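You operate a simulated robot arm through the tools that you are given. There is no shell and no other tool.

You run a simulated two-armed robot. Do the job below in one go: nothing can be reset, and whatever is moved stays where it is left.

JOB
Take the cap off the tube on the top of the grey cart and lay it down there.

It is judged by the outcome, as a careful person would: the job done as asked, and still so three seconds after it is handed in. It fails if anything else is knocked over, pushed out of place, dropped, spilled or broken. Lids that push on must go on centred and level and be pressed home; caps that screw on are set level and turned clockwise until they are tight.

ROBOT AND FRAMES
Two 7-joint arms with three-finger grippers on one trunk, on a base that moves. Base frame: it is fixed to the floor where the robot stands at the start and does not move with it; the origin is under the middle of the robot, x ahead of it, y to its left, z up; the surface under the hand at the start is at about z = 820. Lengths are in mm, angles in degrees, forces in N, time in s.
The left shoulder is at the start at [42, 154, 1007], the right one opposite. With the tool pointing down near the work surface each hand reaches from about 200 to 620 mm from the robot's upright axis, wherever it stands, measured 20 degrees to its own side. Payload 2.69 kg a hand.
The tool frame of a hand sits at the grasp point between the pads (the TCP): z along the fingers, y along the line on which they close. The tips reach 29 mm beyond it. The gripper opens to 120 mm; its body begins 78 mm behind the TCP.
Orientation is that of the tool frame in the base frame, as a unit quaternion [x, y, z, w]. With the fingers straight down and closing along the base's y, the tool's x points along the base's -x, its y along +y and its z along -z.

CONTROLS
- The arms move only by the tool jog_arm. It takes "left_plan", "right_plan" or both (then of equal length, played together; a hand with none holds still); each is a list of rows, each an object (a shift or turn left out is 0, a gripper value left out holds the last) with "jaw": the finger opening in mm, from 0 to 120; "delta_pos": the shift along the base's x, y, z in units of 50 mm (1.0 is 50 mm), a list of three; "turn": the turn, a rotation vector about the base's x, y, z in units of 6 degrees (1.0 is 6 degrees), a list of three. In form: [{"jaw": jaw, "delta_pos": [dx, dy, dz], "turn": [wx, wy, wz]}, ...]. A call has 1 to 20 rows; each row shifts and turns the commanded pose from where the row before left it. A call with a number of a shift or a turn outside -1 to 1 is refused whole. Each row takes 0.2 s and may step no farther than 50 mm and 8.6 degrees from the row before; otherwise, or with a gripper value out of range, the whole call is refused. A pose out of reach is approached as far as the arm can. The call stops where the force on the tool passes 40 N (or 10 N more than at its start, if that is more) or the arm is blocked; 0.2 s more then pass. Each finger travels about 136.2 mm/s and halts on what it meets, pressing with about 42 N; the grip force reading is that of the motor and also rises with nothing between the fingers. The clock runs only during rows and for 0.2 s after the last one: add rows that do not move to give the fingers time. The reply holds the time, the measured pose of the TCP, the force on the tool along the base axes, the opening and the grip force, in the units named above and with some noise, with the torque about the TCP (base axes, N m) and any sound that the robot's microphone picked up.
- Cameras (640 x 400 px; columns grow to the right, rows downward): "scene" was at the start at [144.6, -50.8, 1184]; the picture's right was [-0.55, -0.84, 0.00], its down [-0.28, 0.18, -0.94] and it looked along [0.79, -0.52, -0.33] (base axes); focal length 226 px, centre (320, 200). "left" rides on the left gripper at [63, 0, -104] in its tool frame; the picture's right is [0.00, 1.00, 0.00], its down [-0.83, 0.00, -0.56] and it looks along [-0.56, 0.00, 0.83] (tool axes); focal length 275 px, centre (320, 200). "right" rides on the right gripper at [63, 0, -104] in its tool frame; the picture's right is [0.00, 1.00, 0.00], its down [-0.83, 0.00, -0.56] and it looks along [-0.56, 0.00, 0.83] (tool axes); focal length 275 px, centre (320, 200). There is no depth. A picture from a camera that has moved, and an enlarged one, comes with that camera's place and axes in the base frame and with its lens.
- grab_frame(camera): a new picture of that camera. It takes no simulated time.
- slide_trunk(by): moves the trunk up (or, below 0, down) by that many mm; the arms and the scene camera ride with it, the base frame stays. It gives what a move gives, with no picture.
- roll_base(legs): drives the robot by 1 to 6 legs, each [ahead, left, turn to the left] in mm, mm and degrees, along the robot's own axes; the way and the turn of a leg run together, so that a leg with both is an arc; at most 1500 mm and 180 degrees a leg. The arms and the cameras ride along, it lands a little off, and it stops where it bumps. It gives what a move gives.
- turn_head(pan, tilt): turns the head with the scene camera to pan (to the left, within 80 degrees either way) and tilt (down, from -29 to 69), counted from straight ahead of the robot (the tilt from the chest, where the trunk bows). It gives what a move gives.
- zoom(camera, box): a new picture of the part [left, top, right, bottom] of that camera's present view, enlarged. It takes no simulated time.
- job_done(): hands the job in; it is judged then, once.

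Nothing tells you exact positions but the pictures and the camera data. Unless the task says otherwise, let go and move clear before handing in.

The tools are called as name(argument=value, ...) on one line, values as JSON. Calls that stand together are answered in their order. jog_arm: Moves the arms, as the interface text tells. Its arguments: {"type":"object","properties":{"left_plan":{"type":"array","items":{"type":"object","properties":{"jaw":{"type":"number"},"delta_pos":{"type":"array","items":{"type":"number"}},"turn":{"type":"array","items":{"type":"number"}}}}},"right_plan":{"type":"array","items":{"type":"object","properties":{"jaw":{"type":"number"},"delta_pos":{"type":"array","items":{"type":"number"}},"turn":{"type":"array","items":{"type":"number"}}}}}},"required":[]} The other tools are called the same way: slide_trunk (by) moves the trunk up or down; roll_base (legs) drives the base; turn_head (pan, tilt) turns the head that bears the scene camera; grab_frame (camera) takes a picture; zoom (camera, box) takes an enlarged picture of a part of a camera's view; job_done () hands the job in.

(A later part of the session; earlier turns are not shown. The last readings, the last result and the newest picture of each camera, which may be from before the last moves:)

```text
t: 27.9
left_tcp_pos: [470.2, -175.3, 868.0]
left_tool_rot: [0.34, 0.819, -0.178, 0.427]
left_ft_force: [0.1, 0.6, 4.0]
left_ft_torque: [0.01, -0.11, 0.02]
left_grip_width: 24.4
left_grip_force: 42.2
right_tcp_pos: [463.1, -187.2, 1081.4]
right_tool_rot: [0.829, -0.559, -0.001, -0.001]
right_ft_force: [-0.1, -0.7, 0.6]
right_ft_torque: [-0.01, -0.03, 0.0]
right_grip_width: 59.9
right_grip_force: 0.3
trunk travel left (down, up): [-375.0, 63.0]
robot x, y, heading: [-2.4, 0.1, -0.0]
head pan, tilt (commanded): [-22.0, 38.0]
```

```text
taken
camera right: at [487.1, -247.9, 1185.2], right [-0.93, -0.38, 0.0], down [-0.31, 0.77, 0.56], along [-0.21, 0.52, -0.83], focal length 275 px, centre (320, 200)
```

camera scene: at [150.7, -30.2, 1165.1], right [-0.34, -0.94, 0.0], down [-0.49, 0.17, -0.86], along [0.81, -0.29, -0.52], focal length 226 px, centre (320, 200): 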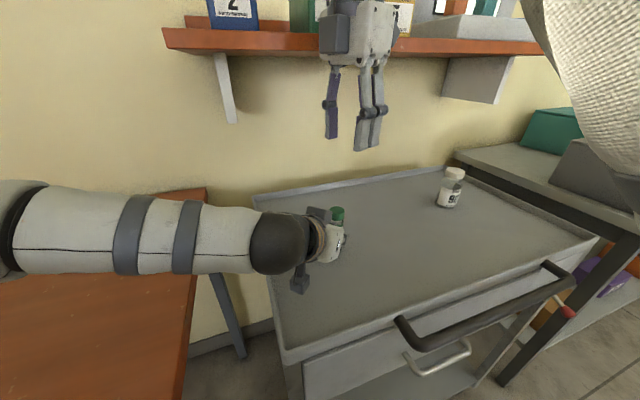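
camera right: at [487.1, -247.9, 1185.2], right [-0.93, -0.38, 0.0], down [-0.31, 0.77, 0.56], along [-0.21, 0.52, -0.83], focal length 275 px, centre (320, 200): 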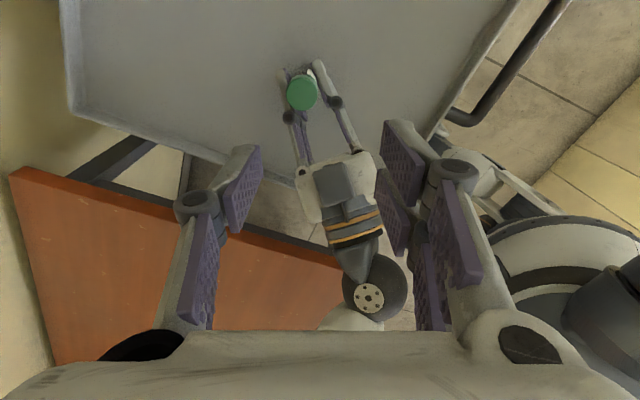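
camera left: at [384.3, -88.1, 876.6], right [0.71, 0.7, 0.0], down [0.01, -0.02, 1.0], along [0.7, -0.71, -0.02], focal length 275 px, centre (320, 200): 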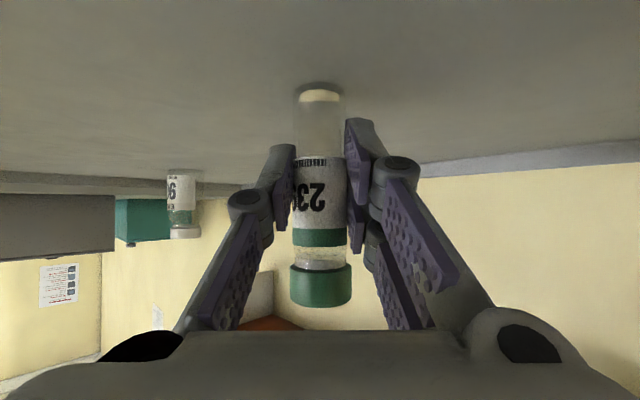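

The contact point works out at about (543, -226, 1205), so it was the camera housing against the shelf edge. The hand is free again with no force on it, and the left hand still holds the tube upright. Near the cap the right camera will be well below the shelf. I'll centre the right hand over the cap and go down part way at a turn of about 76°.

jog_arm(right_plan=[{"jaw": 54, "delta_pos": [0.055, 0.013, -0.1], "turn": [0, 0, -1]}, {"delta_pos": [0.055, 0.013, -0.3], "turn": [0, 0, -1]}, {"delta_pos": [0.056, 0.013, -0.3], "turn": [0, 0, -1]}, {"delta_pos": [0.056, 0.013, -0.3], "turn": [0, 0, -1]}, {"delta_pos": [0.056, 0.013, -0.3], "turn": [0, 0, -1]}, {"delta_pos": [0.056, 0.013, -0.3], "turn": [0, 0, -1]}, {}, {}])

grab_frame(camera="right")

grab_frame(camera="left")

grab_frame(camera="scene")

```text
t: 29.7
left_tcp_pos: [470.9, -173.6, 867.7]
left_tool_rot: [0.34, 0.819, -0.178, 0.427]
left_ft_force: [-0.5, 0.3, 1.5]
left_ft_torque: [-0.05, -0.03, -0.01]
left_grip_width: 24.2
left_grip_force: 41.6
right_tcp_pos: [479.8, -183.4, 1002.1]
right_tool_rot: [-0.617, 0.787, 0.0, -0.001]
right_ft_force: [0.4, -0.4, 0.5]
right_ft_torque: [-0.02, 0.05, -0.01]
right_grip_width: 53.9
right_grip_force: 0.1
trunk travel left (down, up): [-375.0, 63.0]
robot x, y, heading: [-0.7, -2.1, -0.0]
head pan, tilt (commanded): [-22.0, 38.0]
```

```text
taken
camera right: at [465.8, -245.8, 1106.2], right [-0.97, 0.23, 0.0], down [0.2, 0.81, 0.55], along [0.13, 0.54, -0.83], focal length 275 px, centre (320, 200)
```

right: 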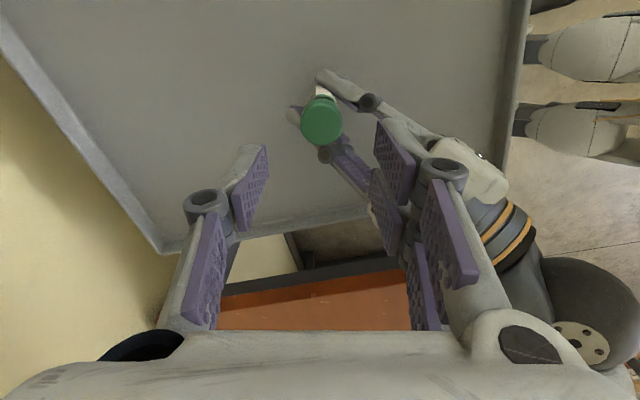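

```text
taken
camera left: at [384.4, -88.3, 876.7], right [0.71, 0.7, 0.0], down [0.01, -0.02, 1.0], along [0.7, -0.71, -0.02], focal length 275 px, centre (320, 200)
```

left: 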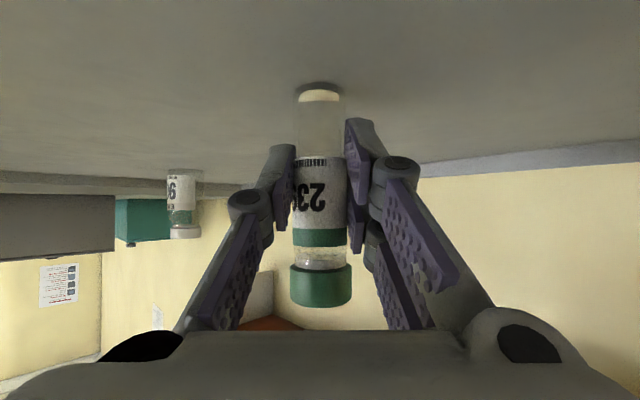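

```text
taken
camera scene: at [146.7, -33.9, 1157.4], right [-0.39, -0.92, 0.0], down [-0.54, 0.23, -0.81], along [0.75, -0.31, -0.59], focal length 226 px, centre (320, 200)
```

scene: 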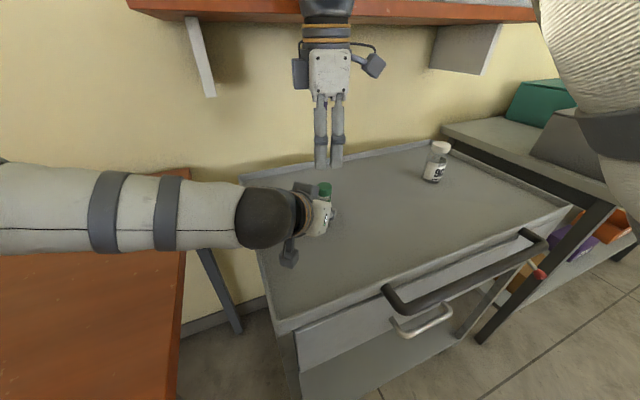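

Both hands are in place, with the right hand 80 mm above the cap. I'll zoom in to refine the cap's position in the right camera.

zoom(camera="right", box=[250, 60, 410, 180])

zoom(camera="left", box=[220, 80, 420, 320])

```text
3.33 times, centred on (330, 120) of right
camera zoom: at [465.8, -245.8, 1106.2], right [-0.97, 0.23, 0.0], down [0.2, 0.81, 0.55], along [0.13, 0.54, -0.83], focal length 918 px, centre (287, 467)
```

zoom: 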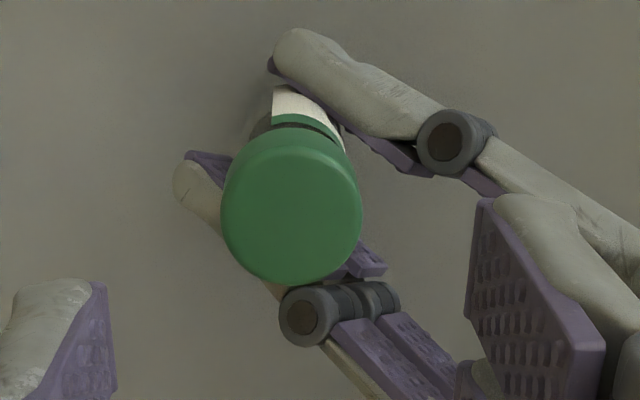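

```text
1.67 times, centred on (320, 200) of left
camera zoom: at [384.4, -88.3, 876.7], right [0.71, 0.7, 0.0], down [0.01, -0.02, 1.0], along [0.7, -0.71, -0.02], focal length 459 px, centre (320, 200)
```

zoom: 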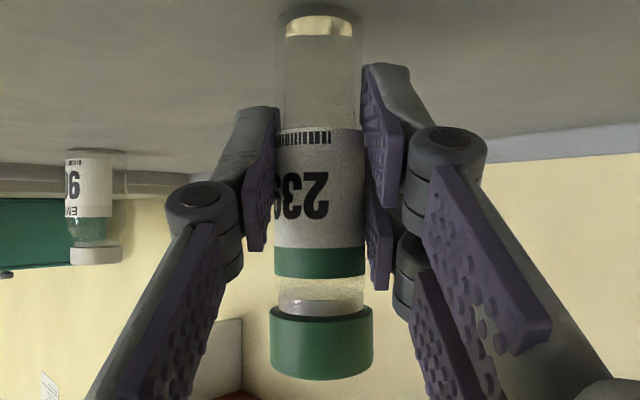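

The cap centre is at about (479.8, -184.2), so I'll shift 0.8 mm and descend until the pads bracket the cap, watching the force.

jog_arm(right_plan=[{"jaw": 48, "delta_pos": [0, -0.016, -0.2]}, {"delta_pos": [0, 0, -0.2]}, {"delta_pos": [0, 0, -0.2]}, {"delta_pos": [0, 0, -0.2]}, {"delta_pos": [0, 0, -0.2]}, {"delta_pos": [0, 0, -0.2]}, {}])

grab_frame(camera="right")

grab_frame(camera="left")

zoom(camera="scene", box=[240, 100, 420, 250])

```text
t: 31.3
left_tcp_pos: [470.8, -174.0, 866.7]
left_tool_rot: [0.34, 0.819, -0.178, 0.427]
left_ft_force: [1.7, -0.7, 0.2]
left_ft_torque: [0.04, -0.02, -0.01]
left_grip_width: 24.0
left_grip_force: 41.8
right_tcp_pos: [479.8, -184.2, 941.5]
right_tool_rot: [-0.617, 0.787, 0.0, -0.002]
right_ft_force: [0.2, 0.2, 0.2]
right_ft_torque: [0.0, 0.01, -0.01]
right_grip_width: 47.8
right_grip_force: 0.0
trunk travel left (down, up): [-375.0, 63.0]
robot x, y, heading: [-0.1, -0.0, -0.1]
head pan, tilt (commanded): [-22.0, 38.0]
```

```text
taken
camera right: at [465.2, -245.4, 1045.4], right [-0.97, 0.23, 0.0], down [0.2, 0.81, 0.55], along [0.13, 0.54, -0.83], focal length 275 px, centre (320, 200)
```

right: 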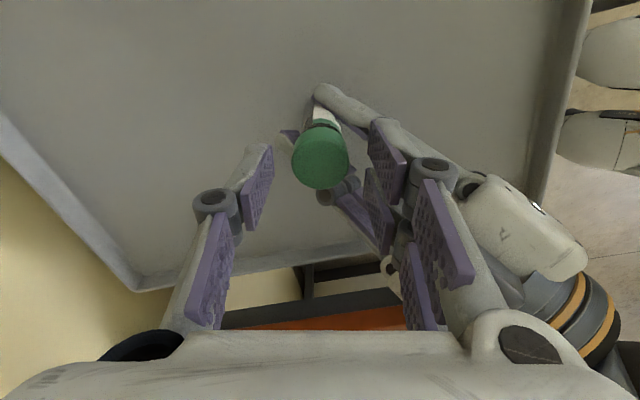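

```text
taken
camera left: at [384.5, -88.2, 876.7], right [0.71, 0.7, 0.0], down [0.01, -0.02, 1.0], along [0.7, -0.71, -0.02], focal length 275 px, centre (320, 200)
```

left: 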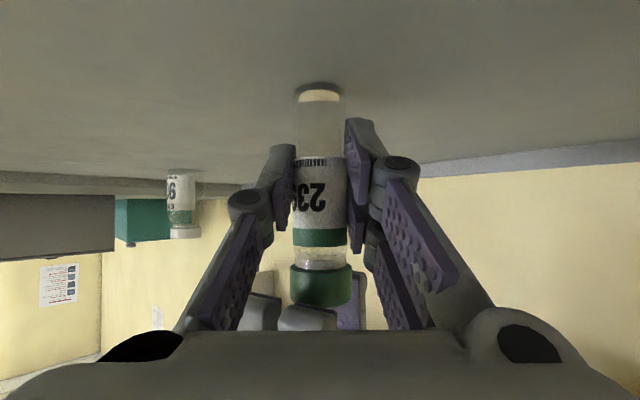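

```text
2.67 times, centred on (330, 175) of scene
camera zoom: at [146.0, -32.7, 1154.6], right [-0.38, -0.93, 0.0], down [-0.57, 0.23, -0.79], along [0.73, -0.3, -0.62], focal length 604 px, centre (293, 267)
```

zoom: 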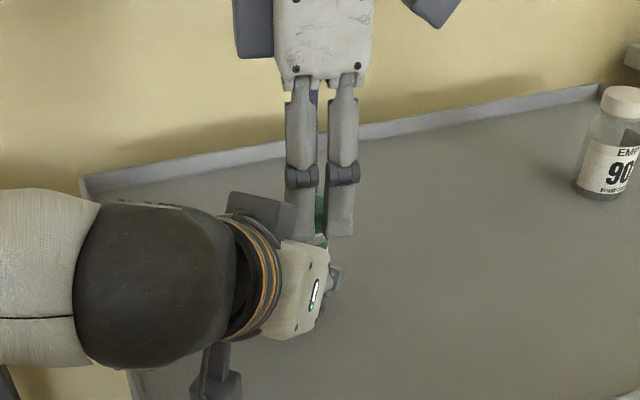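

The tips are beside the upper part of the cap and clear of the left hand. I'll close partly and look again before gripping.

jog_arm(right_plan=[{"jaw": 42}, {"jaw": 38}, {"jaw": 35}, {}])

zoom(camera="right", box=[220, 80, 420, 260])

zoom(camera="left", box=[220, 200, 420, 340])

```text
t: 32.3
left_tcp_pos: [470.7, -174.4, 867.9]
left_tool_rot: [0.34, 0.819, -0.178, 0.427]
left_ft_force: [0.1, 0.8, 0.8]
left_ft_torque: [0.04, 0.0, -0.02]
left_grip_width: 24.2
left_grip_force: 42.3
right_tcp_pos: [480.4, -183.4, 943.4]
right_tool_rot: [-0.617, 0.787, 0.001, -0.002]
right_ft_force: [0.1, -0.2, -0.1]
right_ft_torque: [-0.01, -0.03, 0.0]
right_grip_width: 34.9
right_grip_force: 0.1
trunk travel left (down, up): [-375.0, 63.0]
robot x, y, heading: [-1.4, 0.9, 0.2]
head pan, tilt (commanded): [-22.0, 38.0]
```

```text
2.22 times, centred on (320, 170) of right
camera zoom: at [465.1, -245.5, 1045.5], right [-0.97, 0.23, 0.0], down [0.2, 0.81, 0.55], along [0.13, 0.54, -0.83], focal length 612 px, centre (320, 267)
```

zoom: 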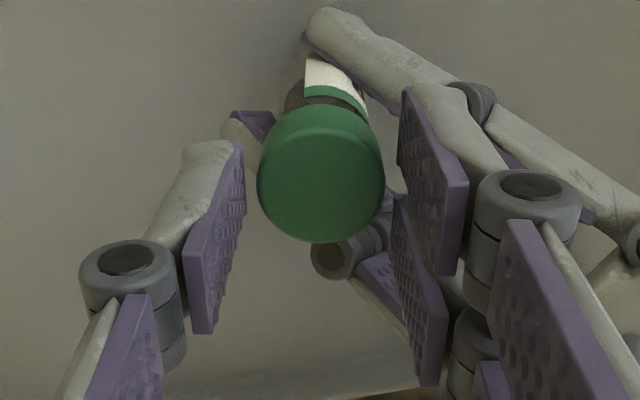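

```text
2.86 times, centred on (320, 270) of left
camera zoom: at [384.4, -88.2, 876.7], right [0.71, 0.7, 0.0], down [0.01, -0.02, 1.0], along [0.7, -0.71, -0.02], focal length 786 px, centre (320, 0)
```

zoom: 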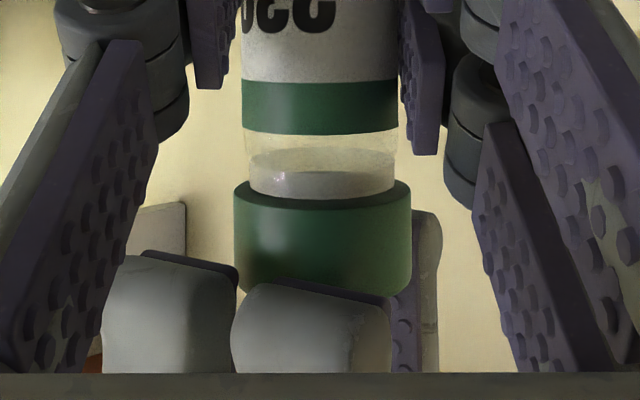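

The cap is well centred between the pads, with the tips at about z≈913. I'll check the alignment once more up close, then lower 2 mm and close gently.

zoom(camera="right", box=[285, 105, 355, 195])

jog_arm(right_plan=[{"jaw": 33, "delta_pos": [0, 0, -0.04]}, {"jaw": 31.5}, {"jaw": 30.5}, {"jaw": 29.8}, {"jaw": 29.2}, {"jaw": 28.6}, {"jaw": 28}, {"jaw": 27}, {"jaw": 25}, {}])

zoom(camera="right", box=[220, 80, 420, 260])

zoom(camera="left", box=[220, 80, 420, 340])

```text
4.44 times, centred on (320, 150) of right
camera zoom: at [465.1, -245.5, 1045.5], right [-0.97, 0.23, 0.0], down [0.2, 0.81, 0.55], along [0.13, 0.54, -0.83], focal length 1224 px, centre (320, 422)
```

zoom: 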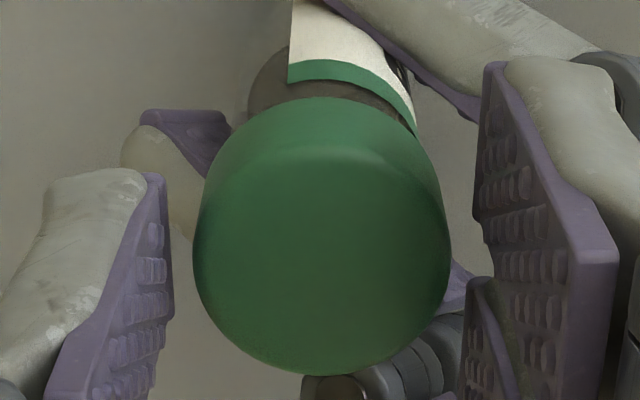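

```text
t: 34.5
left_tcp_pos: [470.5, -174.4, 867.2]
left_tool_rot: [0.34, 0.819, -0.178, 0.427]
left_ft_force: [0.1, 0.2, 0.3]
left_ft_torque: [0.02, 0.0, 0.02]
left_grip_width: 24.0
left_grip_force: 41.8
right_tcp_pos: [480.1, -182.5, 939.6]
right_tool_rot: [-0.618, 0.786, 0.0, -0.001]
right_ft_force: [-0.3, 0.6, -0.8]
right_ft_torque: [0.05, 0.01, -0.03]
right_grip_width: 27.0
right_grip_force: 9.7
trunk travel left (down, up): [-375.0, 63.0]
robot x, y, heading: [-4.7, -3.3, -0.0]
head pan, tilt (commanded): [-22.0, 38.0]
heard: snap
```

```text
2.22 times, centred on (320, 170) of right
camera zoom: at [465.7, -245.6, 1043.7], right [-0.97, 0.23, 0.0], down [0.2, 0.81, 0.55], along [0.13, 0.54, -0.83], focal length 612 px, centre (320, 267)
```

zoom: 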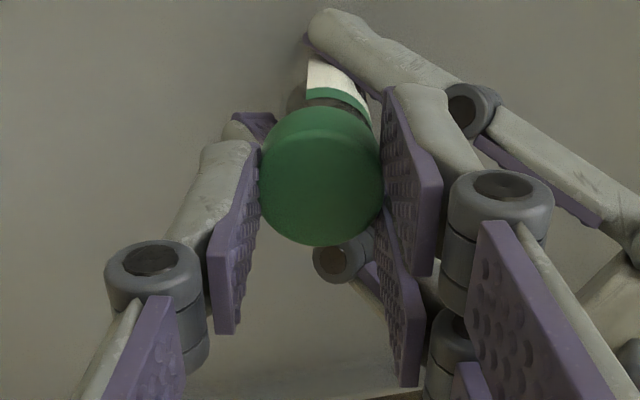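

```text
1.54 times, centred on (320, 210) of left
camera zoom: at [384.4, -88.2, 876.7], right [0.71, 0.7, 0.0], down [0.01, -0.02, 1.0], along [0.7, -0.71, -0.02], focal length 424 px, centre (320, 185)
```

zoom: 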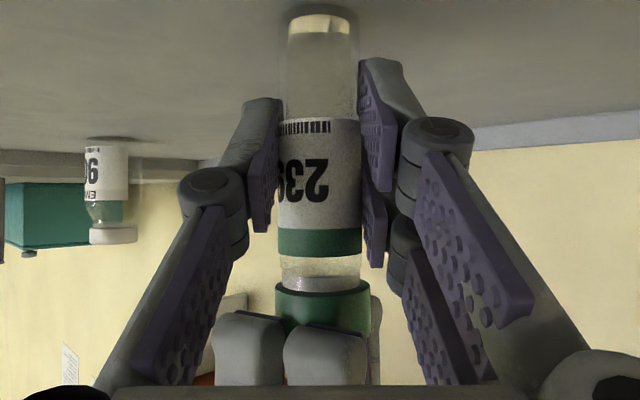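

A snap was heard as the grip came on at about 10 N. I'll look closely at the cap and tube before doing anything else.

zoom(camera="left", box=[270, 230, 370, 330])

zoom(camera="right", box=[285, 95, 365, 195])

zoom(camera="scene", box=[290, 140, 370, 230])

```text
4.00 times, centred on (320, 280) of left
camera zoom: at [384.4, -88.2, 876.7], right [0.71, 0.7, 0.0], down [0.01, -0.02, 1.0], along [0.7, -0.71, -0.02], focal length 1101 px, centre (320, -120)
```

zoom: 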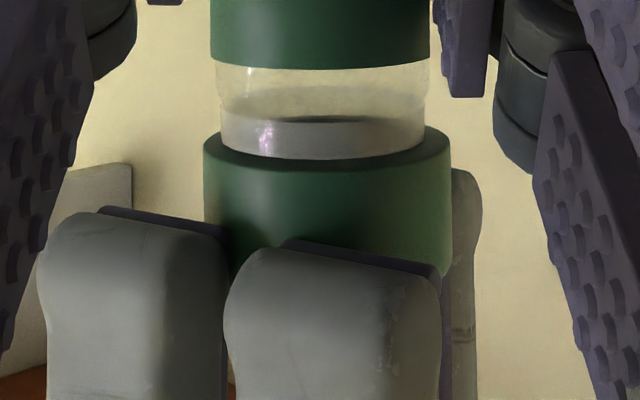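

```text
4.00 times, centred on (325, 145) of right
camera zoom: at [465.7, -245.6, 1043.7], right [-0.97, 0.23, 0.0], down [0.2, 0.81, 0.55], along [0.13, 0.54, -0.83], focal length 1101 px, centre (300, 420)
```

zoom: 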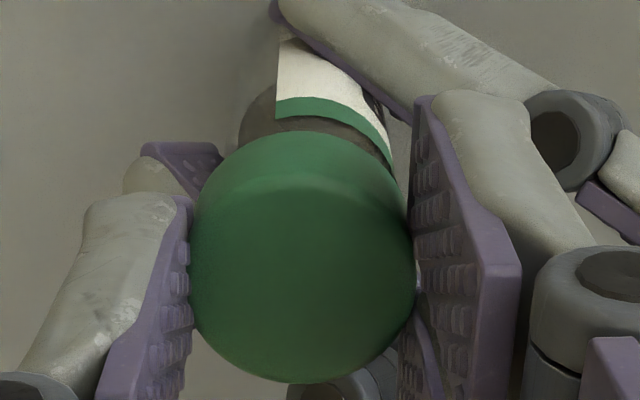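

```text
4.44 times, centred on (330, 185) of scene
camera zoom: at [146.0, -32.7, 1154.6], right [-0.38, -0.93, 0.0], down [-0.57, 0.23, -0.79], along [0.73, -0.3, -0.62], focal length 1007 px, centre (276, 267)
```

zoom: 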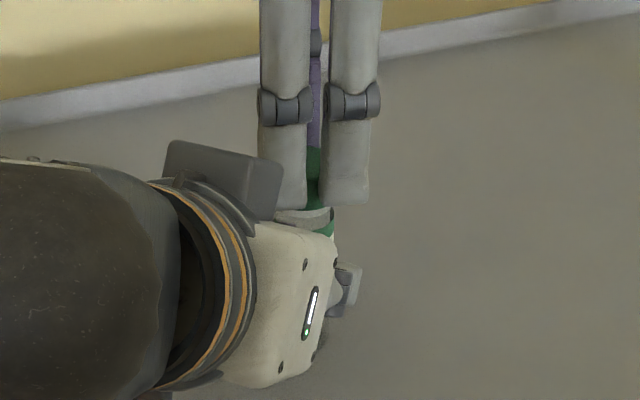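

The tube looks intact and the cap sits very slightly tilted, so this seems to be a push-on cap that has just popped loose. I'll firm up the grip, then try a small lift and watch the force.

jog_arm(right_plan=[{"jaw": 23}, {"jaw": 20}, {}, {}])

zoom(camera="left", box=[270, 230, 370, 330])

```text
t: 35.5
left_tcp_pos: [470.4, -173.6, 867.8]
left_tool_rot: [0.34, 0.819, -0.178, 0.427]
left_ft_force: [0.2, -0.1, 0.7]
left_ft_torque: [0.02, -0.02, 0.0]
left_grip_width: 24.0
left_grip_force: 41.9
right_tcp_pos: [480.0, -182.7, 939.3]
right_tool_rot: [-0.617, 0.787, 0.0, -0.001]
right_ft_force: [-1.5, 0.5, 1.2]
right_ft_torque: [0.02, 0.0, 0.03]
right_grip_width: 24.6
right_grip_force: 41.7
trunk travel left (down, up): [-375.0, 63.0]
robot x, y, heading: [-0.4, -0.1, -0.0]
head pan, tilt (commanded): [-22.0, 38.0]
```

```text
4.00 times, centred on (320, 280) of left
camera zoom: at [384.4, -88.2, 876.7], right [0.71, 0.7, 0.0], down [0.01, -0.02, 1.0], along [0.7, -0.71, -0.02], focal length 1101 px, centre (320, -120)
```

zoom: 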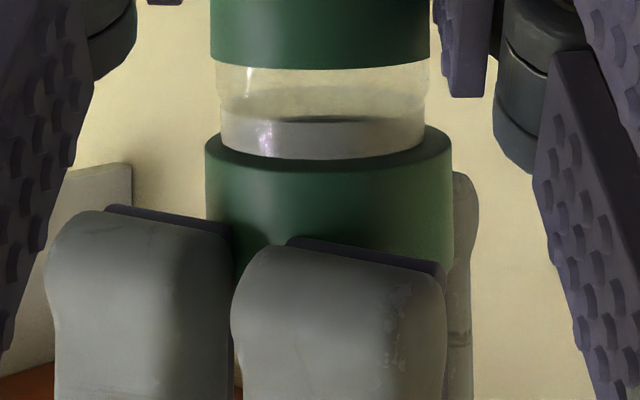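

Both grips are firm and the forces are near zero. I'll lift the cap by 2 mm as a test.

jog_arm(right_plan=[{"delta_pos": [0, 0, 0.01]}, {"delta_pos": [0, 0, 0.01]}, {"delta_pos": [0, 0, 0.01]}, {"delta_pos": [0, 0, 0.01]}, {}])

zoom(camera="left", box=[270, 230, 370, 330])

```text
t: 36.7
left_tcp_pos: [470.1, -175.5, 867.7]
left_tool_rot: [0.339, 0.819, -0.177, 0.427]
left_ft_force: [-0.4, 0.8, 1.6]
left_ft_torque: [0.04, 0.0, 0.0]
left_grip_width: 24.1
left_grip_force: 41.3
right_tcp_pos: [479.1, -182.9, 941.8]
right_tool_rot: [-0.617, 0.787, 0.001, -0.001]
right_ft_force: [0.8, 0.0, 0.1]
right_ft_torque: [-0.03, -0.01, 0.01]
right_grip_width: 24.7
right_grip_force: 42.0
trunk travel left (down, up): [-375.0, 63.0]
robot x, y, heading: [1.2, 1.0, -0.1]
head pan, tilt (commanded): [-22.0, 38.0]
```

```text
4.00 times, centred on (320, 280) of left
camera zoom: at [384.4, -88.2, 876.7], right [0.71, 0.7, 0.0], down [0.01, -0.02, 1.0], along [0.7, -0.71, -0.02], focal length 1101 px, centre (320, -120)
```

zoom: 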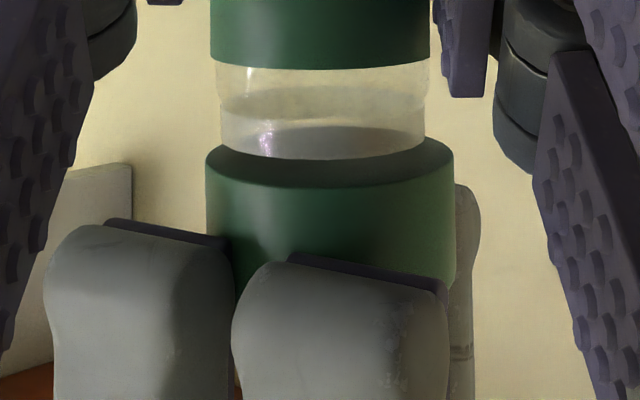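

The cap rises freely with no force, so it is a push-on cap and it is already loose. I'll lift it straight up clear of the tube.

jog_arm(right_plan=[{"delta_pos": [0, 0, 0.04]}, {"delta_pos": [0, 0, 0.06]}, {"delta_pos": [0, 0, 0.1]}, {"delta_pos": [0, 0, 0.1]}, {"delta_pos": [0, 0, 0.15]}, {"delta_pos": [0, 0, 0.15]}, {"delta_pos": [0, 0, 0.15]}, {"delta_pos": [0, 0, 0.15]}, {"delta_pos": [0, 0, 0.15]}, {}])

grab_frame(camera="left")

grab_frame(camera="right")

grab_frame(camera="scene")

```text
t: 38.9
left_tcp_pos: [470.0, -174.5, 867.3]
left_tool_rot: [0.339, 0.819, -0.178, 0.427]
left_ft_force: [-0.8, 0.1, 0.8]
left_ft_torque: [0.03, -0.03, 0.03]
left_grip_width: 24.2
left_grip_force: 42.4
right_tcp_pos: [479.4, -183.5, 993.3]
right_tool_rot: [-0.617, 0.787, 0.0, -0.003]
right_ft_force: [-0.3, 0.0, -0.7]
right_ft_torque: [-0.03, -0.05, 0.01]
right_grip_width: 24.6
right_grip_force: 42.3
trunk travel left (down, up): [-375.0, 63.0]
robot x, y, heading: [-1.6, -0.9, -0.1]
head pan, tilt (commanded): [-22.0, 38.0]
```

```text
taken
camera left: at [384.4, -88.2, 876.7], right [0.71, 0.7, 0.0], down [0.01, -0.02, 1.0], along [0.7, -0.71, -0.02], focal length 275 px, centre (320, 200)
```

left: 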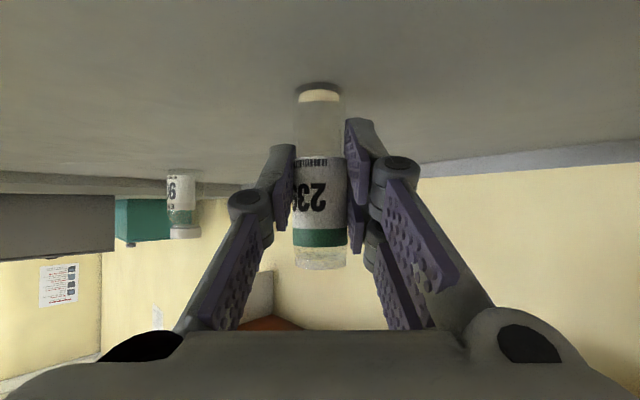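

```text
taken
camera right: at [465.0, -245.4, 1097.1], right [-0.97, 0.23, 0.0], down [0.2, 0.81, 0.55], along [0.13, 0.54, -0.83], focal length 275 px, centre (320, 200)
```

right: 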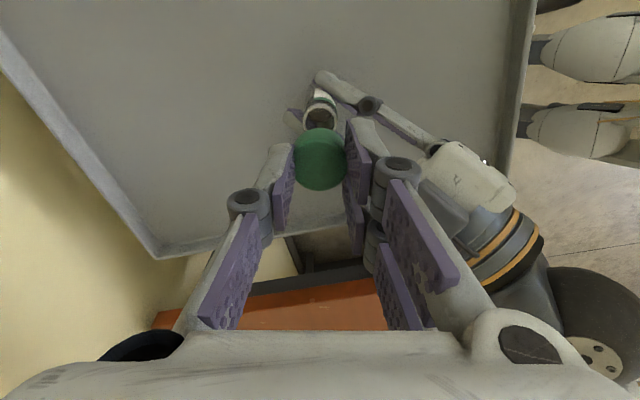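

```text
taken
camera scene: at [146.9, -33.7, 1157.7], right [-0.38, -0.92, 0.0], down [-0.54, 0.22, -0.81], along [0.75, -0.31, -0.59], focal length 226 px, centre (320, 200)
```

scene: 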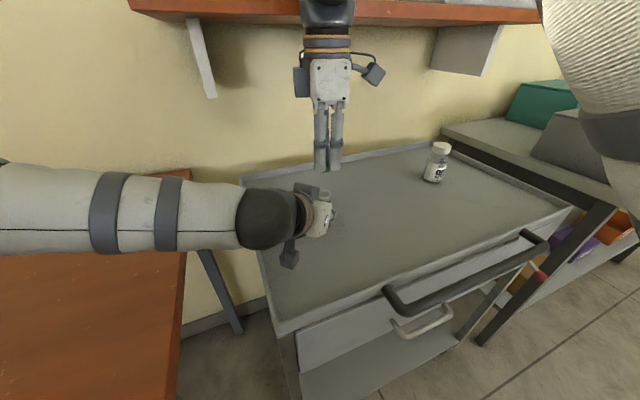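

The cap is off and in the right hand, and the tube stands open and upright in the left hand. I'll carry the cap to a clear spot on the cart around (470, -330), far from both the tube and the vial, and start lowering it.

jog_arm(right_plan=[{"delta_pos": [-0.026, -0.2, 0]}, {"delta_pos": [-0.026, -0.42, 0]}, {"delta_pos": [-0.026, -0.42, 0]}, {"delta_pos": [-0.026, -0.42, 0]}, {"delta_pos": [-0.026, -0.42, 0]}, {"delta_pos": [-0.026, -0.42, 0]}, {"delta_pos": [-0.026, -0.42, 0]}, {"delta_pos": [0, -0.2, 0]}, {"delta_pos": [0, 0, -0.25]}, {"delta_pos": [0, 0, -0.25]}, {"delta_pos": [0, 0, -0.25]}, {"delta_pos": [0, 0, -0.25]}, {"delta_pos": [0, 0, -0.25]}, {"delta_pos": [0, 0, -0.25]}, {"delta_pos": [0, 0, -0.25]}, {"delta_pos": [0, 0, -0.25]}, {}])

grab_frame(camera="right")

grab_frame(camera="scene")

grab_frame(camera="left")

```text
t: 42.5
left_tcp_pos: [470.3, -174.5, 867.7]
left_tool_rot: [0.339, 0.819, -0.177, 0.427]
left_ft_force: [0.2, 0.8, -0.2]
left_ft_torque: [0.02, -0.01, -0.04]
left_grip_width: 23.7
left_grip_force: 42.4
right_tcp_pos: [472.0, -328.1, 894.7]
right_tool_rot: [-0.617, 0.787, 0.0, -0.002]
right_ft_force: [0.5, 0.6, -0.4]
right_ft_torque: [-0.03, 0.01, 0.04]
right_grip_width: 24.4
right_grip_force: 41.8
trunk travel left (down, up): [-375.0, 63.0]
robot x, y, heading: [-2.0, 0.8, -0.2]
head pan, tilt (commanded): [-22.0, 38.0]
```

```text
taken
camera right: at [457.8, -391.5, 999.0], right [-0.97, 0.23, 0.0], down [0.2, 0.81, 0.55], along [0.13, 0.54, -0.83], focal length 275 px, centre (320, 200)
```

right: 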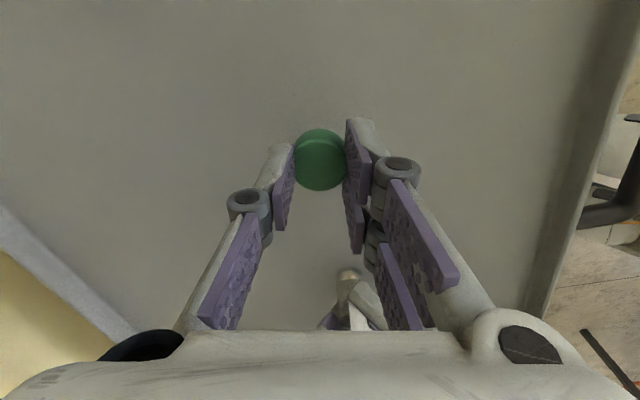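

```text
taken
camera scene: at [146.0, -32.7, 1154.6], right [-0.38, -0.93, 0.0], down [-0.57, 0.23, -0.79], along [0.73, -0.3, -0.62], focal length 226 px, centre (320, 200)
```

scene: 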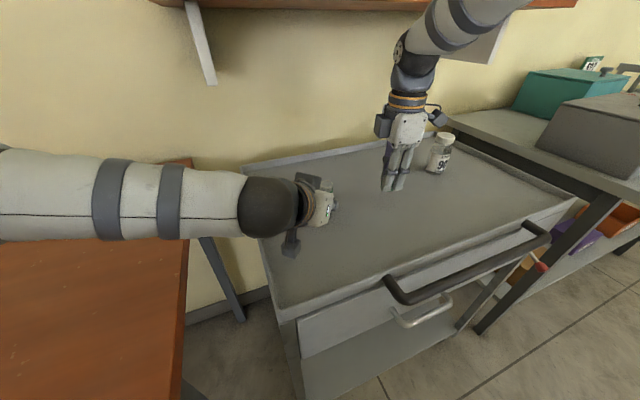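

```text
taken
camera left: at [384.4, -88.2, 876.7], right [0.71, 0.7, 0.0], down [0.01, -0.02, 1.0], along [0.7, -0.71, -0.02], focal length 275 px, centre (320, 200)
```

left: 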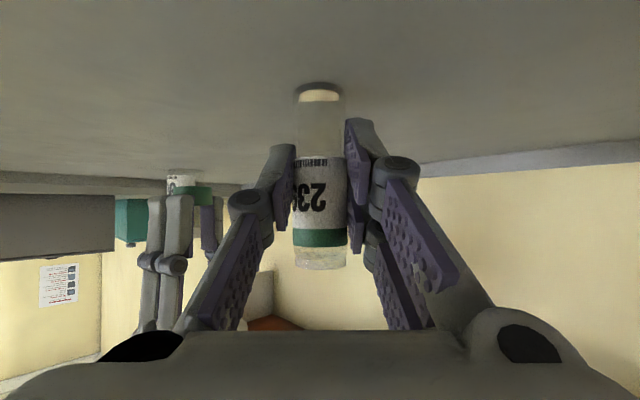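

The cap is over a clear part of the cart, and the left camera can see the right hand holding it. I'll zoom in to judge the height of the cap's lower edge.

zoom(camera="left", box=[130, 150, 240, 250])

jog_arm(right_plan=[{"delta_pos": [0, 0, -0.2]}, {"delta_pos": [0, 0, -0.2]}, {"delta_pos": [0, 0, -0.16]}, {}])

zoom(camera="left", box=[130, 130, 240, 230])

```text
4.00 times, centred on (185, 200) of left
camera zoom: at [384.4, -88.2, 876.7], right [0.71, 0.7, 0.0], down [0.01, -0.02, 1.0], along [0.7, -0.71, -0.02], focal length 1101 px, centre (860, 200)
```

zoom: 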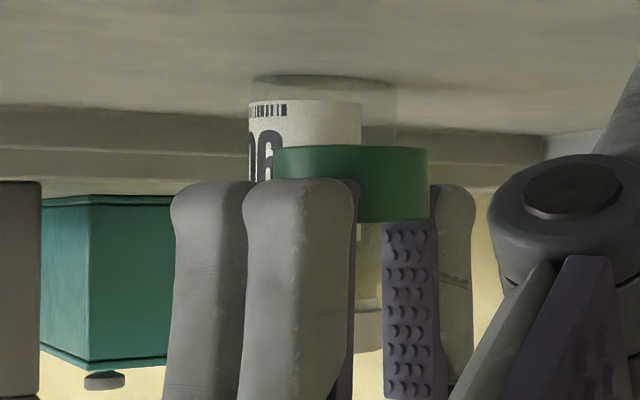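

```text
t: 43.5
left_tcp_pos: [470.9, -174.9, 867.9]
left_tool_rot: [0.34, 0.819, -0.177, 0.427]
left_ft_force: [1.0, -0.7, -0.5]
left_ft_torque: [-0.03, -0.02, -0.02]
left_grip_width: 23.6
left_grip_force: 42.0
right_tcp_pos: [472.2, -328.4, 867.5]
right_tool_rot: [-0.617, 0.787, 0.0, -0.001]
right_ft_force: [-0.3, 0.7, 0.1]
right_ft_torque: [0.01, 0.0, -0.02]
right_grip_width: 24.5
right_grip_force: 42.1
trunk travel left (down, up): [-375.0, 63.0]
robot x, y, heading: [-1.3, 1.5, -0.2]
head pan, tilt (commanded): [-22.0, 38.0]
```

```text
4.00 times, centred on (185, 180) of left
camera zoom: at [384.5, -88.2, 876.7], right [0.71, 0.7, 0.0], down [0.01, -0.02, 1.0], along [0.7, -0.71, -0.02], focal length 1101 px, centre (860, 280)
```

zoom: 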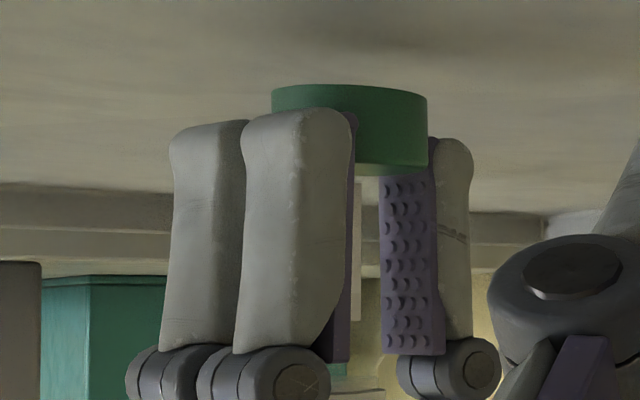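

The cap's lower edge is about 11 mm above the surface. I'll lower it 8 mm slowly.

jog_arm(right_plan=[{"delta_pos": [0, 0, -0.04]}, {"delta_pos": [0, 0, -0.04]}, {"delta_pos": [0, 0, -0.04]}, {"delta_pos": [0, 0, -0.04]}, {}])

zoom(camera="left", box=[130, 120, 240, 220])

```text
t: 44.7
left_tcp_pos: [470.2, -174.8, 868.0]
left_tool_rot: [0.339, 0.819, -0.177, 0.427]
left_ft_force: [0.4, -0.3, 1.1]
left_ft_torque: [0.0, -0.02, 0.04]
left_grip_width: 23.9
left_grip_force: 42.0
right_tcp_pos: [470.8, -328.7, 859.3]
right_tool_rot: [-0.617, 0.787, 0.0, -0.002]
right_ft_force: [0.0, 0.3, -0.1]
right_ft_torque: [0.0, 0.0, 0.04]
right_grip_width: 24.5
right_grip_force: 41.7
trunk travel left (down, up): [-375.0, 63.0]
robot x, y, heading: [-4.0, 1.0, 0.1]
head pan, tilt (commanded): [-22.0, 38.0]
```

```text
4.00 times, centred on (185, 170) of left
camera zoom: at [384.5, -88.2, 876.7], right [0.71, 0.7, 0.0], down [0.01, -0.02, 1.0], along [0.7, -0.71, -0.02], focal length 1101 px, centre (860, 320)
```

zoom: 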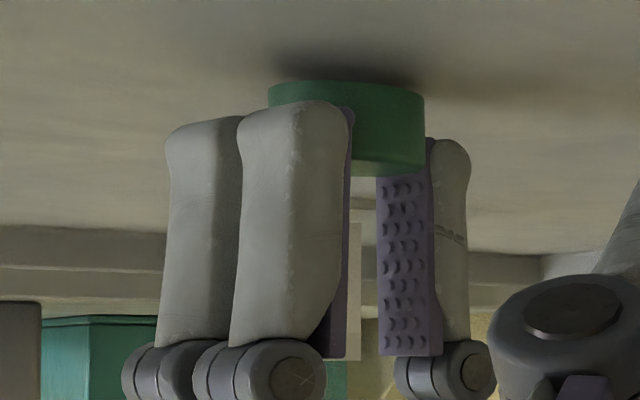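

The cap is only 2–3 mm above the surface, with its shadow closing in. I'll lower it in half-millimetre steps and watch for contact.

jog_arm(right_plan=[{"delta_pos": [0, 0, -0.01]}, {"delta_pos": [0, 0, -0.01]}, {"delta_pos": [0, 0, -0.01]}, {}])

zoom(camera="left", box=[130, 120, 240, 220])

```text
t: 45.7
left_tcp_pos: [471.4, -174.1, 867.1]
left_tool_rot: [0.34, 0.819, -0.178, 0.426]
left_ft_force: [0.9, -0.1, 0.3]
left_ft_torque: [-0.02, 0.03, 0.0]
left_grip_width: 24.2
left_grip_force: 41.8
right_tcp_pos: [470.5, -328.7, 856.6]
right_tool_rot: [-0.617, 0.787, -0.001, 0.0]
right_ft_force: [0.3, 0.5, -0.2]
right_ft_torque: [-0.05, -0.03, 0.0]
right_grip_width: 24.5
right_grip_force: 42.1
trunk travel left (down, up): [-375.0, 63.0]
robot x, y, heading: [-2.4, 2.4, -0.2]
head pan, tilt (commanded): [-22.0, 38.0]
```

```text
4.00 times, centred on (185, 170) of left
camera zoom: at [384.5, -88.2, 876.7], right [0.71, 0.7, 0.0], down [0.01, -0.02, 1.0], along [0.7, -0.71, -0.02], focal length 1101 px, centre (860, 320)
```

zoom: 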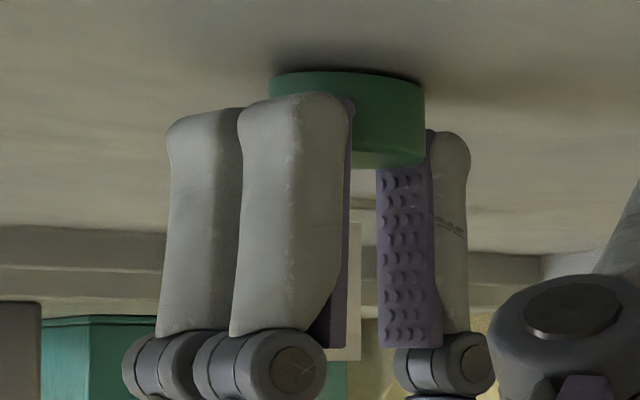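

There is still a thin gap and no contact force, so I'll go a little lower.

jog_arm(right_plan=[{"delta_pos": [0, 0, -0.01]}, {"delta_pos": [0, 0, -0.01]}, {}])

zoom(camera="left", box=[160, 120, 240, 190])

```text
t: 46.5
left_tcp_pos: [471.1, -174.6, 867.2]
left_tool_rot: [0.34, 0.819, -0.178, 0.426]
left_ft_force: [0.5, 0.5, -0.7]
left_ft_torque: [0.03, 0.01, 0.04]
left_grip_width: 23.9
left_grip_force: 41.9
right_tcp_pos: [470.9, -328.1, 856.5]
right_tool_rot: [-0.617, 0.787, 0.0, -0.001]
right_ft_force: [1.5, 0.4, 3.0]
right_ft_torque: [-0.01, -0.05, -0.01]
right_grip_width: 26.0
right_grip_force: 42.0
trunk travel left (down, up): [-375.0, 63.0]
robot x, y, heading: [-1.5, 2.2, -0.1]
head pan, tilt (commanded): [-22.0, 38.0]
```

```text
5.71 times, centred on (200, 155) of left
camera zoom: at [384.4, -88.2, 876.7], right [0.71, 0.7, 0.0], down [0.01, -0.02, 1.0], along [0.7, -0.71, -0.02], focal length 1573 px, centre (1006, 457)
```

zoom: 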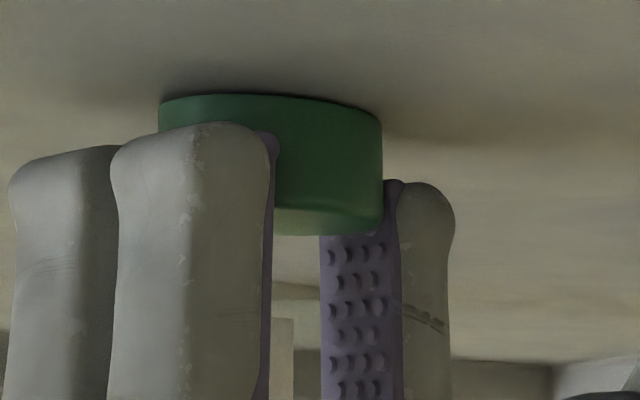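

The cap has touched down: 3 N upward, and the grip width changed as it levelled. I'll open the right hand slowly to release it.

jog_arm(right_plan=[{"jaw": 27}, {"jaw": 28}, {"jaw": 29}, {"jaw": 30}, {"jaw": 32}, {"jaw": 35}, {"jaw": 39}, {"jaw": 44}, {"jaw": 50}, {}])

zoom(camera="left", box=[130, 120, 240, 220])

grab_frame(camera="right")

```text
t: 48.7
left_tcp_pos: [471.5, -175.1, 867.8]
left_tool_rot: [0.34, 0.819, -0.178, 0.426]
left_ft_force: [-0.2, -0.1, 0.3]
left_ft_torque: [0.01, -0.02, 0.0]
left_grip_width: 23.9
left_grip_force: 41.8
right_tcp_pos: [470.2, -328.8, 855.7]
right_tool_rot: [-0.617, 0.787, 0.001, -0.001]
right_ft_force: [0.1, 0.6, -0.2]
right_ft_torque: [0.01, -0.03, -0.02]
right_grip_width: 50.1
right_grip_force: 0.0
trunk travel left (down, up): [-375.0, 63.0]
robot x, y, heading: [-0.1, -1.5, -0.2]
head pan, tilt (commanded): [-22.0, 38.0]
```

```text
4.00 times, centred on (185, 170) of left
camera zoom: at [384.5, -88.2, 876.7], right [0.71, 0.7, 0.0], down [0.01, -0.02, 1.0], along [0.7, -0.71, -0.02], focal length 1101 px, centre (860, 320)
```

zoom: 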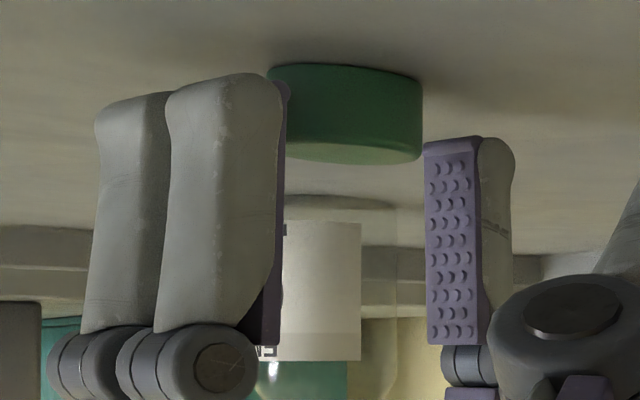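

```text
taken
camera right: at [456.5, -391.6, 959.4], right [-0.97, 0.23, 0.0], down [0.2, 0.81, 0.55], along [0.13, 0.54, -0.83], focal length 275 px, centre (320, 200)
```

right: 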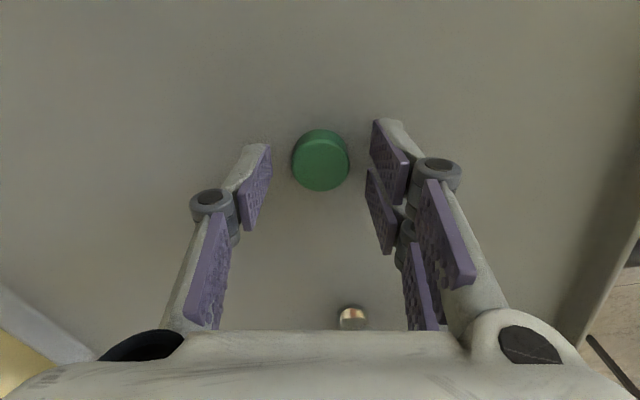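

The cap is lying flat on the cart and is free. I'll raise the right hand straight up and clear of it.

jog_arm(right_plan=[{"delta_pos": [0, 0, 0.1]}, {"delta_pos": [0, 0, 0.2]}, {"delta_pos": [0, 0, 0.3]}, {"delta_pos": [0, 0, 0.3]}, {"delta_pos": [0, 0, 0.3]}, {"delta_pos": [0, 0, 0.3]}, {"delta_pos": [0, 0, 0.3]}, {"delta_pos": [-0.3, -0.3, 0.3]}, {"delta_pos": [-0.5, -0.3, 0.3]}, {"delta_pos": [-0.5, -0.3, 0.2]}, {}])

grab_frame(camera="scene")

zoom(camera="left", box=[220, 70, 420, 300])

```text
t: 51.1
left_tcp_pos: [470.7, -175.1, 867.9]
left_tool_rot: [0.341, 0.818, -0.179, 0.427]
left_ft_force: [0.8, -0.9, 0.0]
left_ft_torque: [-0.01, -0.02, -0.02]
left_grip_width: 24.0
left_grip_force: 42.0
right_tcp_pos: [405.9, -375.7, 987.6]
right_tool_rot: [-0.617, 0.787, -0.001, -0.001]
right_ft_force: [-0.2, -0.8, 0.7]
right_ft_torque: [0.01, -0.02, 0.0]
right_grip_width: 49.9
right_grip_force: 0.0
trunk travel left (down, up): [-375.0, 63.0]
robot x, y, heading: [-0.7, -1.8, -0.0]
head pan, tilt (commanded): [-22.0, 38.0]
```

```text
taken
camera scene: at [146.1, -32.7, 1154.5], right [-0.38, -0.93, 0.0], down [-0.57, 0.23, -0.79], along [0.73, -0.3, -0.62], focal length 226 px, centre (320, 200)
```

scene: 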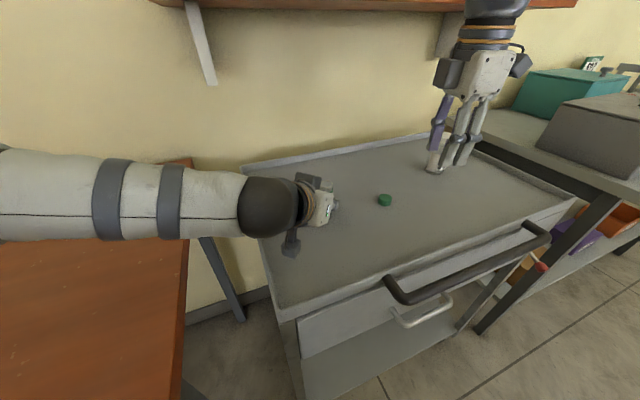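

```text
1.74 times, centred on (320, 185) of left
camera zoom: at [384.5, -88.2, 876.7], right [0.71, 0.7, 0.0], down [0.01, -0.02, 1.0], along [0.7, -0.71, -0.02], focal length 479 px, centre (320, 226)
```

zoom: 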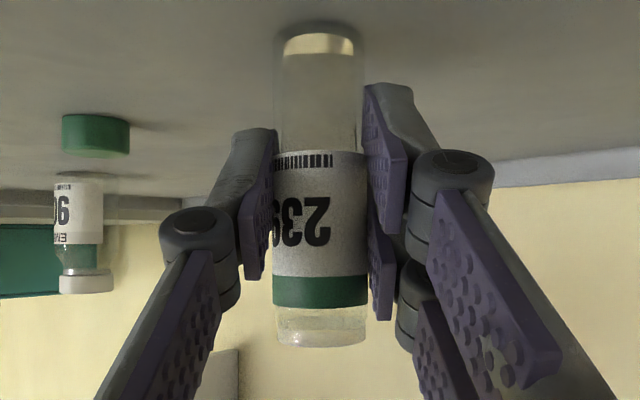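

The cap rests on the cart and the vial is untouched. Next I'll open the left hand slowly so the tube stays standing.

jog_arm(left_plan=[{"jaw": 24.5}, {"jaw": 25}, {"jaw": 25.5}, {"jaw": 26}, {"jaw": 27}, {"jaw": 28}, {"jaw": 30}, {"jaw": 32}, {"jaw": 35}, {"jaw": 39}, {"jaw": 44}, {"jaw": 50}, {"jaw": 57}, {"jaw": 64}, {"jaw": 70}, {}])

zoom(camera="left", box=[170, 70, 470, 320])

```text
t: 54.5
left_tcp_pos: [471.0, -174.0, 867.4]
left_tool_rot: [0.34, 0.819, -0.178, 0.427]
left_ft_force: [0.3, 0.5, 0.2]
left_ft_torque: [0.01, 0.01, 0.0]
left_grip_width: 70.1
left_grip_force: 0.0
right_tcp_pos: [406.2, -375.5, 986.8]
right_tool_rot: [-0.617, 0.787, 0.0, -0.002]
right_ft_force: [0.0, -0.3, -1.3]
right_ft_torque: [0.0, 0.0, 0.0]
right_grip_width: 50.1
right_grip_force: 0.1
trunk travel left (down, up): [-375.0, 63.0]
robot x, y, heading: [-0.8, 0.5, -0.2]
head pan, tilt (commanded): [-22.0, 38.0]
```

```text
1.60 times, centred on (320, 195) of left
camera zoom: at [384.5, -88.2, 876.7], right [0.71, 0.7, 0.0], down [0.01, -0.02, 1.0], along [0.7, -0.71, -0.02], focal length 440 px, centre (320, 208)
```

zoom: 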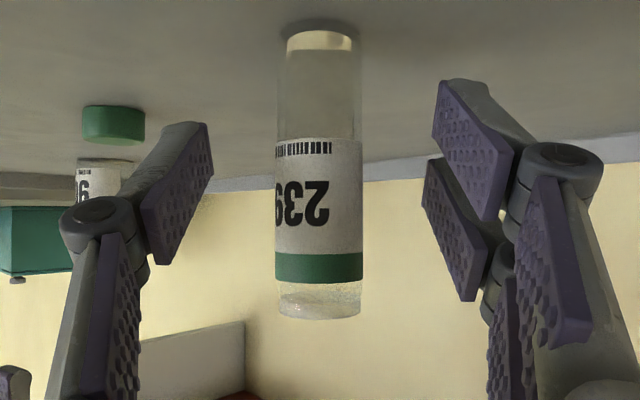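

The tube stands upright on its own, open, and centred between the opened fingers. I'll back the left hand straight out the way it came and then raise it.

jog_arm(left_plan=[{"delta_pos": [-0.1, 0.1, 0]}, {"delta_pos": [-0.146, 0.146, 0]}, {"delta_pos": [-0.146, 0.146, 0]}, {"delta_pos": [-0.146, 0.146, 0]}, {"delta_pos": [-0.146, 0.146, 0]}, {"delta_pos": [-0.146, 0.146, 0]}, {"delta_pos": [-0.146, 0.146, 0]}, {"delta_pos": [-0.146, 0.146, 0]}, {"delta_pos": [-0.146, 0.146, 0]}, {"delta_pos": [-0.146, 0.146, 0]}, {"delta_pos": [-0.146, 0.146, 0]}, {"delta_pos": [0, 0, 0.3]}, {"delta_pos": [0, 0, 0.3]}, {"delta_pos": [0, 0, 0.3]}, {"delta_pos": [0, 0, 0.3]}, {"delta_pos": [0, 0, 0.3]}, {"delta_pos": [0, 0, 0.3]}, {}])

grab_frame(camera="scene")

grab_frame(camera="left")

grab_frame(camera="right")

```text
t: 58.3
left_tcp_pos: [392.6, -95.8, 958.6]
left_tool_rot: [0.34, 0.819, -0.178, 0.427]
left_ft_force: [0.7, -0.8, -0.2]
left_ft_torque: [-0.01, 0.04, -0.02]
left_grip_width: 69.9
left_grip_force: 0.1
right_tcp_pos: [405.5, -374.3, 986.0]
right_tool_rot: [-0.617, 0.787, -0.001, -0.002]
right_ft_force: [-0.5, -0.4, 0.6]
right_ft_torque: [-0.01, 0.02, -0.01]
right_grip_width: 49.9
right_grip_force: 0.0
trunk travel left (down, up): [-375.0, 63.0]
robot x, y, heading: [0.1, 2.1, -0.1]
head pan, tilt (commanded): [-22.0, 38.0]
```

```text
taken
camera scene: at [146.1, -32.7, 1154.5], right [-0.38, -0.93, 0.0], down [-0.57, 0.23, -0.79], along [0.73, -0.3, -0.62], focal length 226 px, centre (320, 200)
```

scene: 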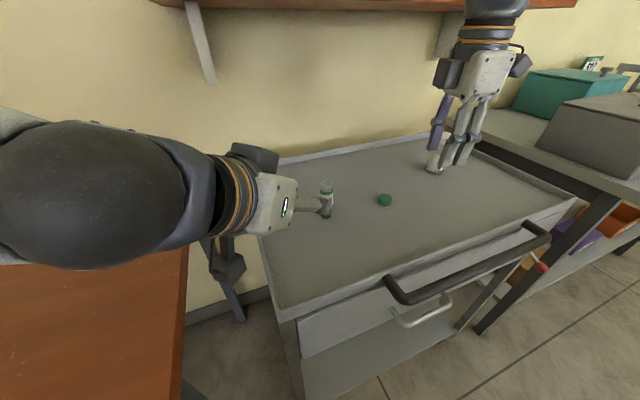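

```text
taken
camera left: at [306.8, -10.3, 967.5], right [0.71, 0.7, 0.0], down [0.01, -0.02, 1.0], along [0.7, -0.71, -0.02], focal length 275 px, centre (320, 200)
```

left: 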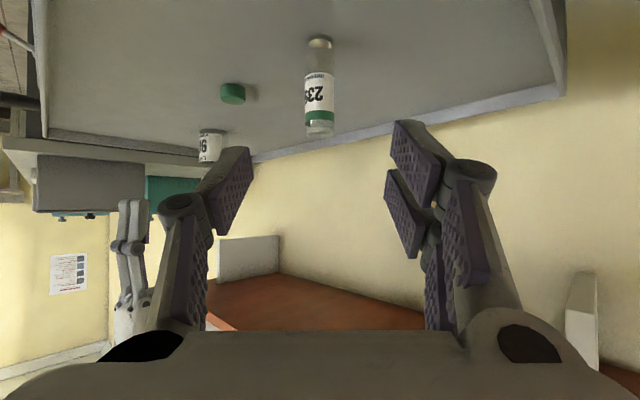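

```text
taken
camera right: at [391.4, -437.7, 1090.3], right [-0.97, 0.23, 0.0], down [0.2, 0.81, 0.55], along [0.13, 0.54, -0.83], focal length 275 px, centre (320, 200)
```

right: 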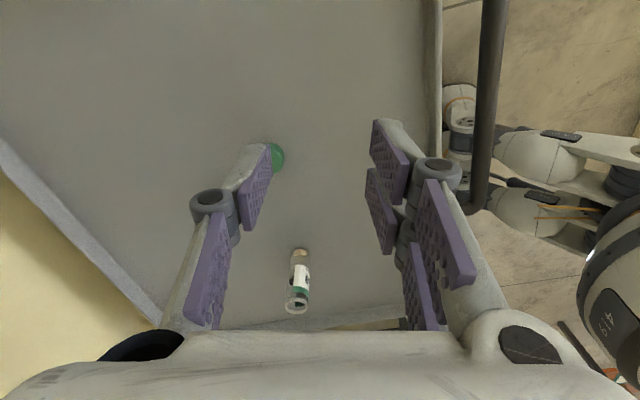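

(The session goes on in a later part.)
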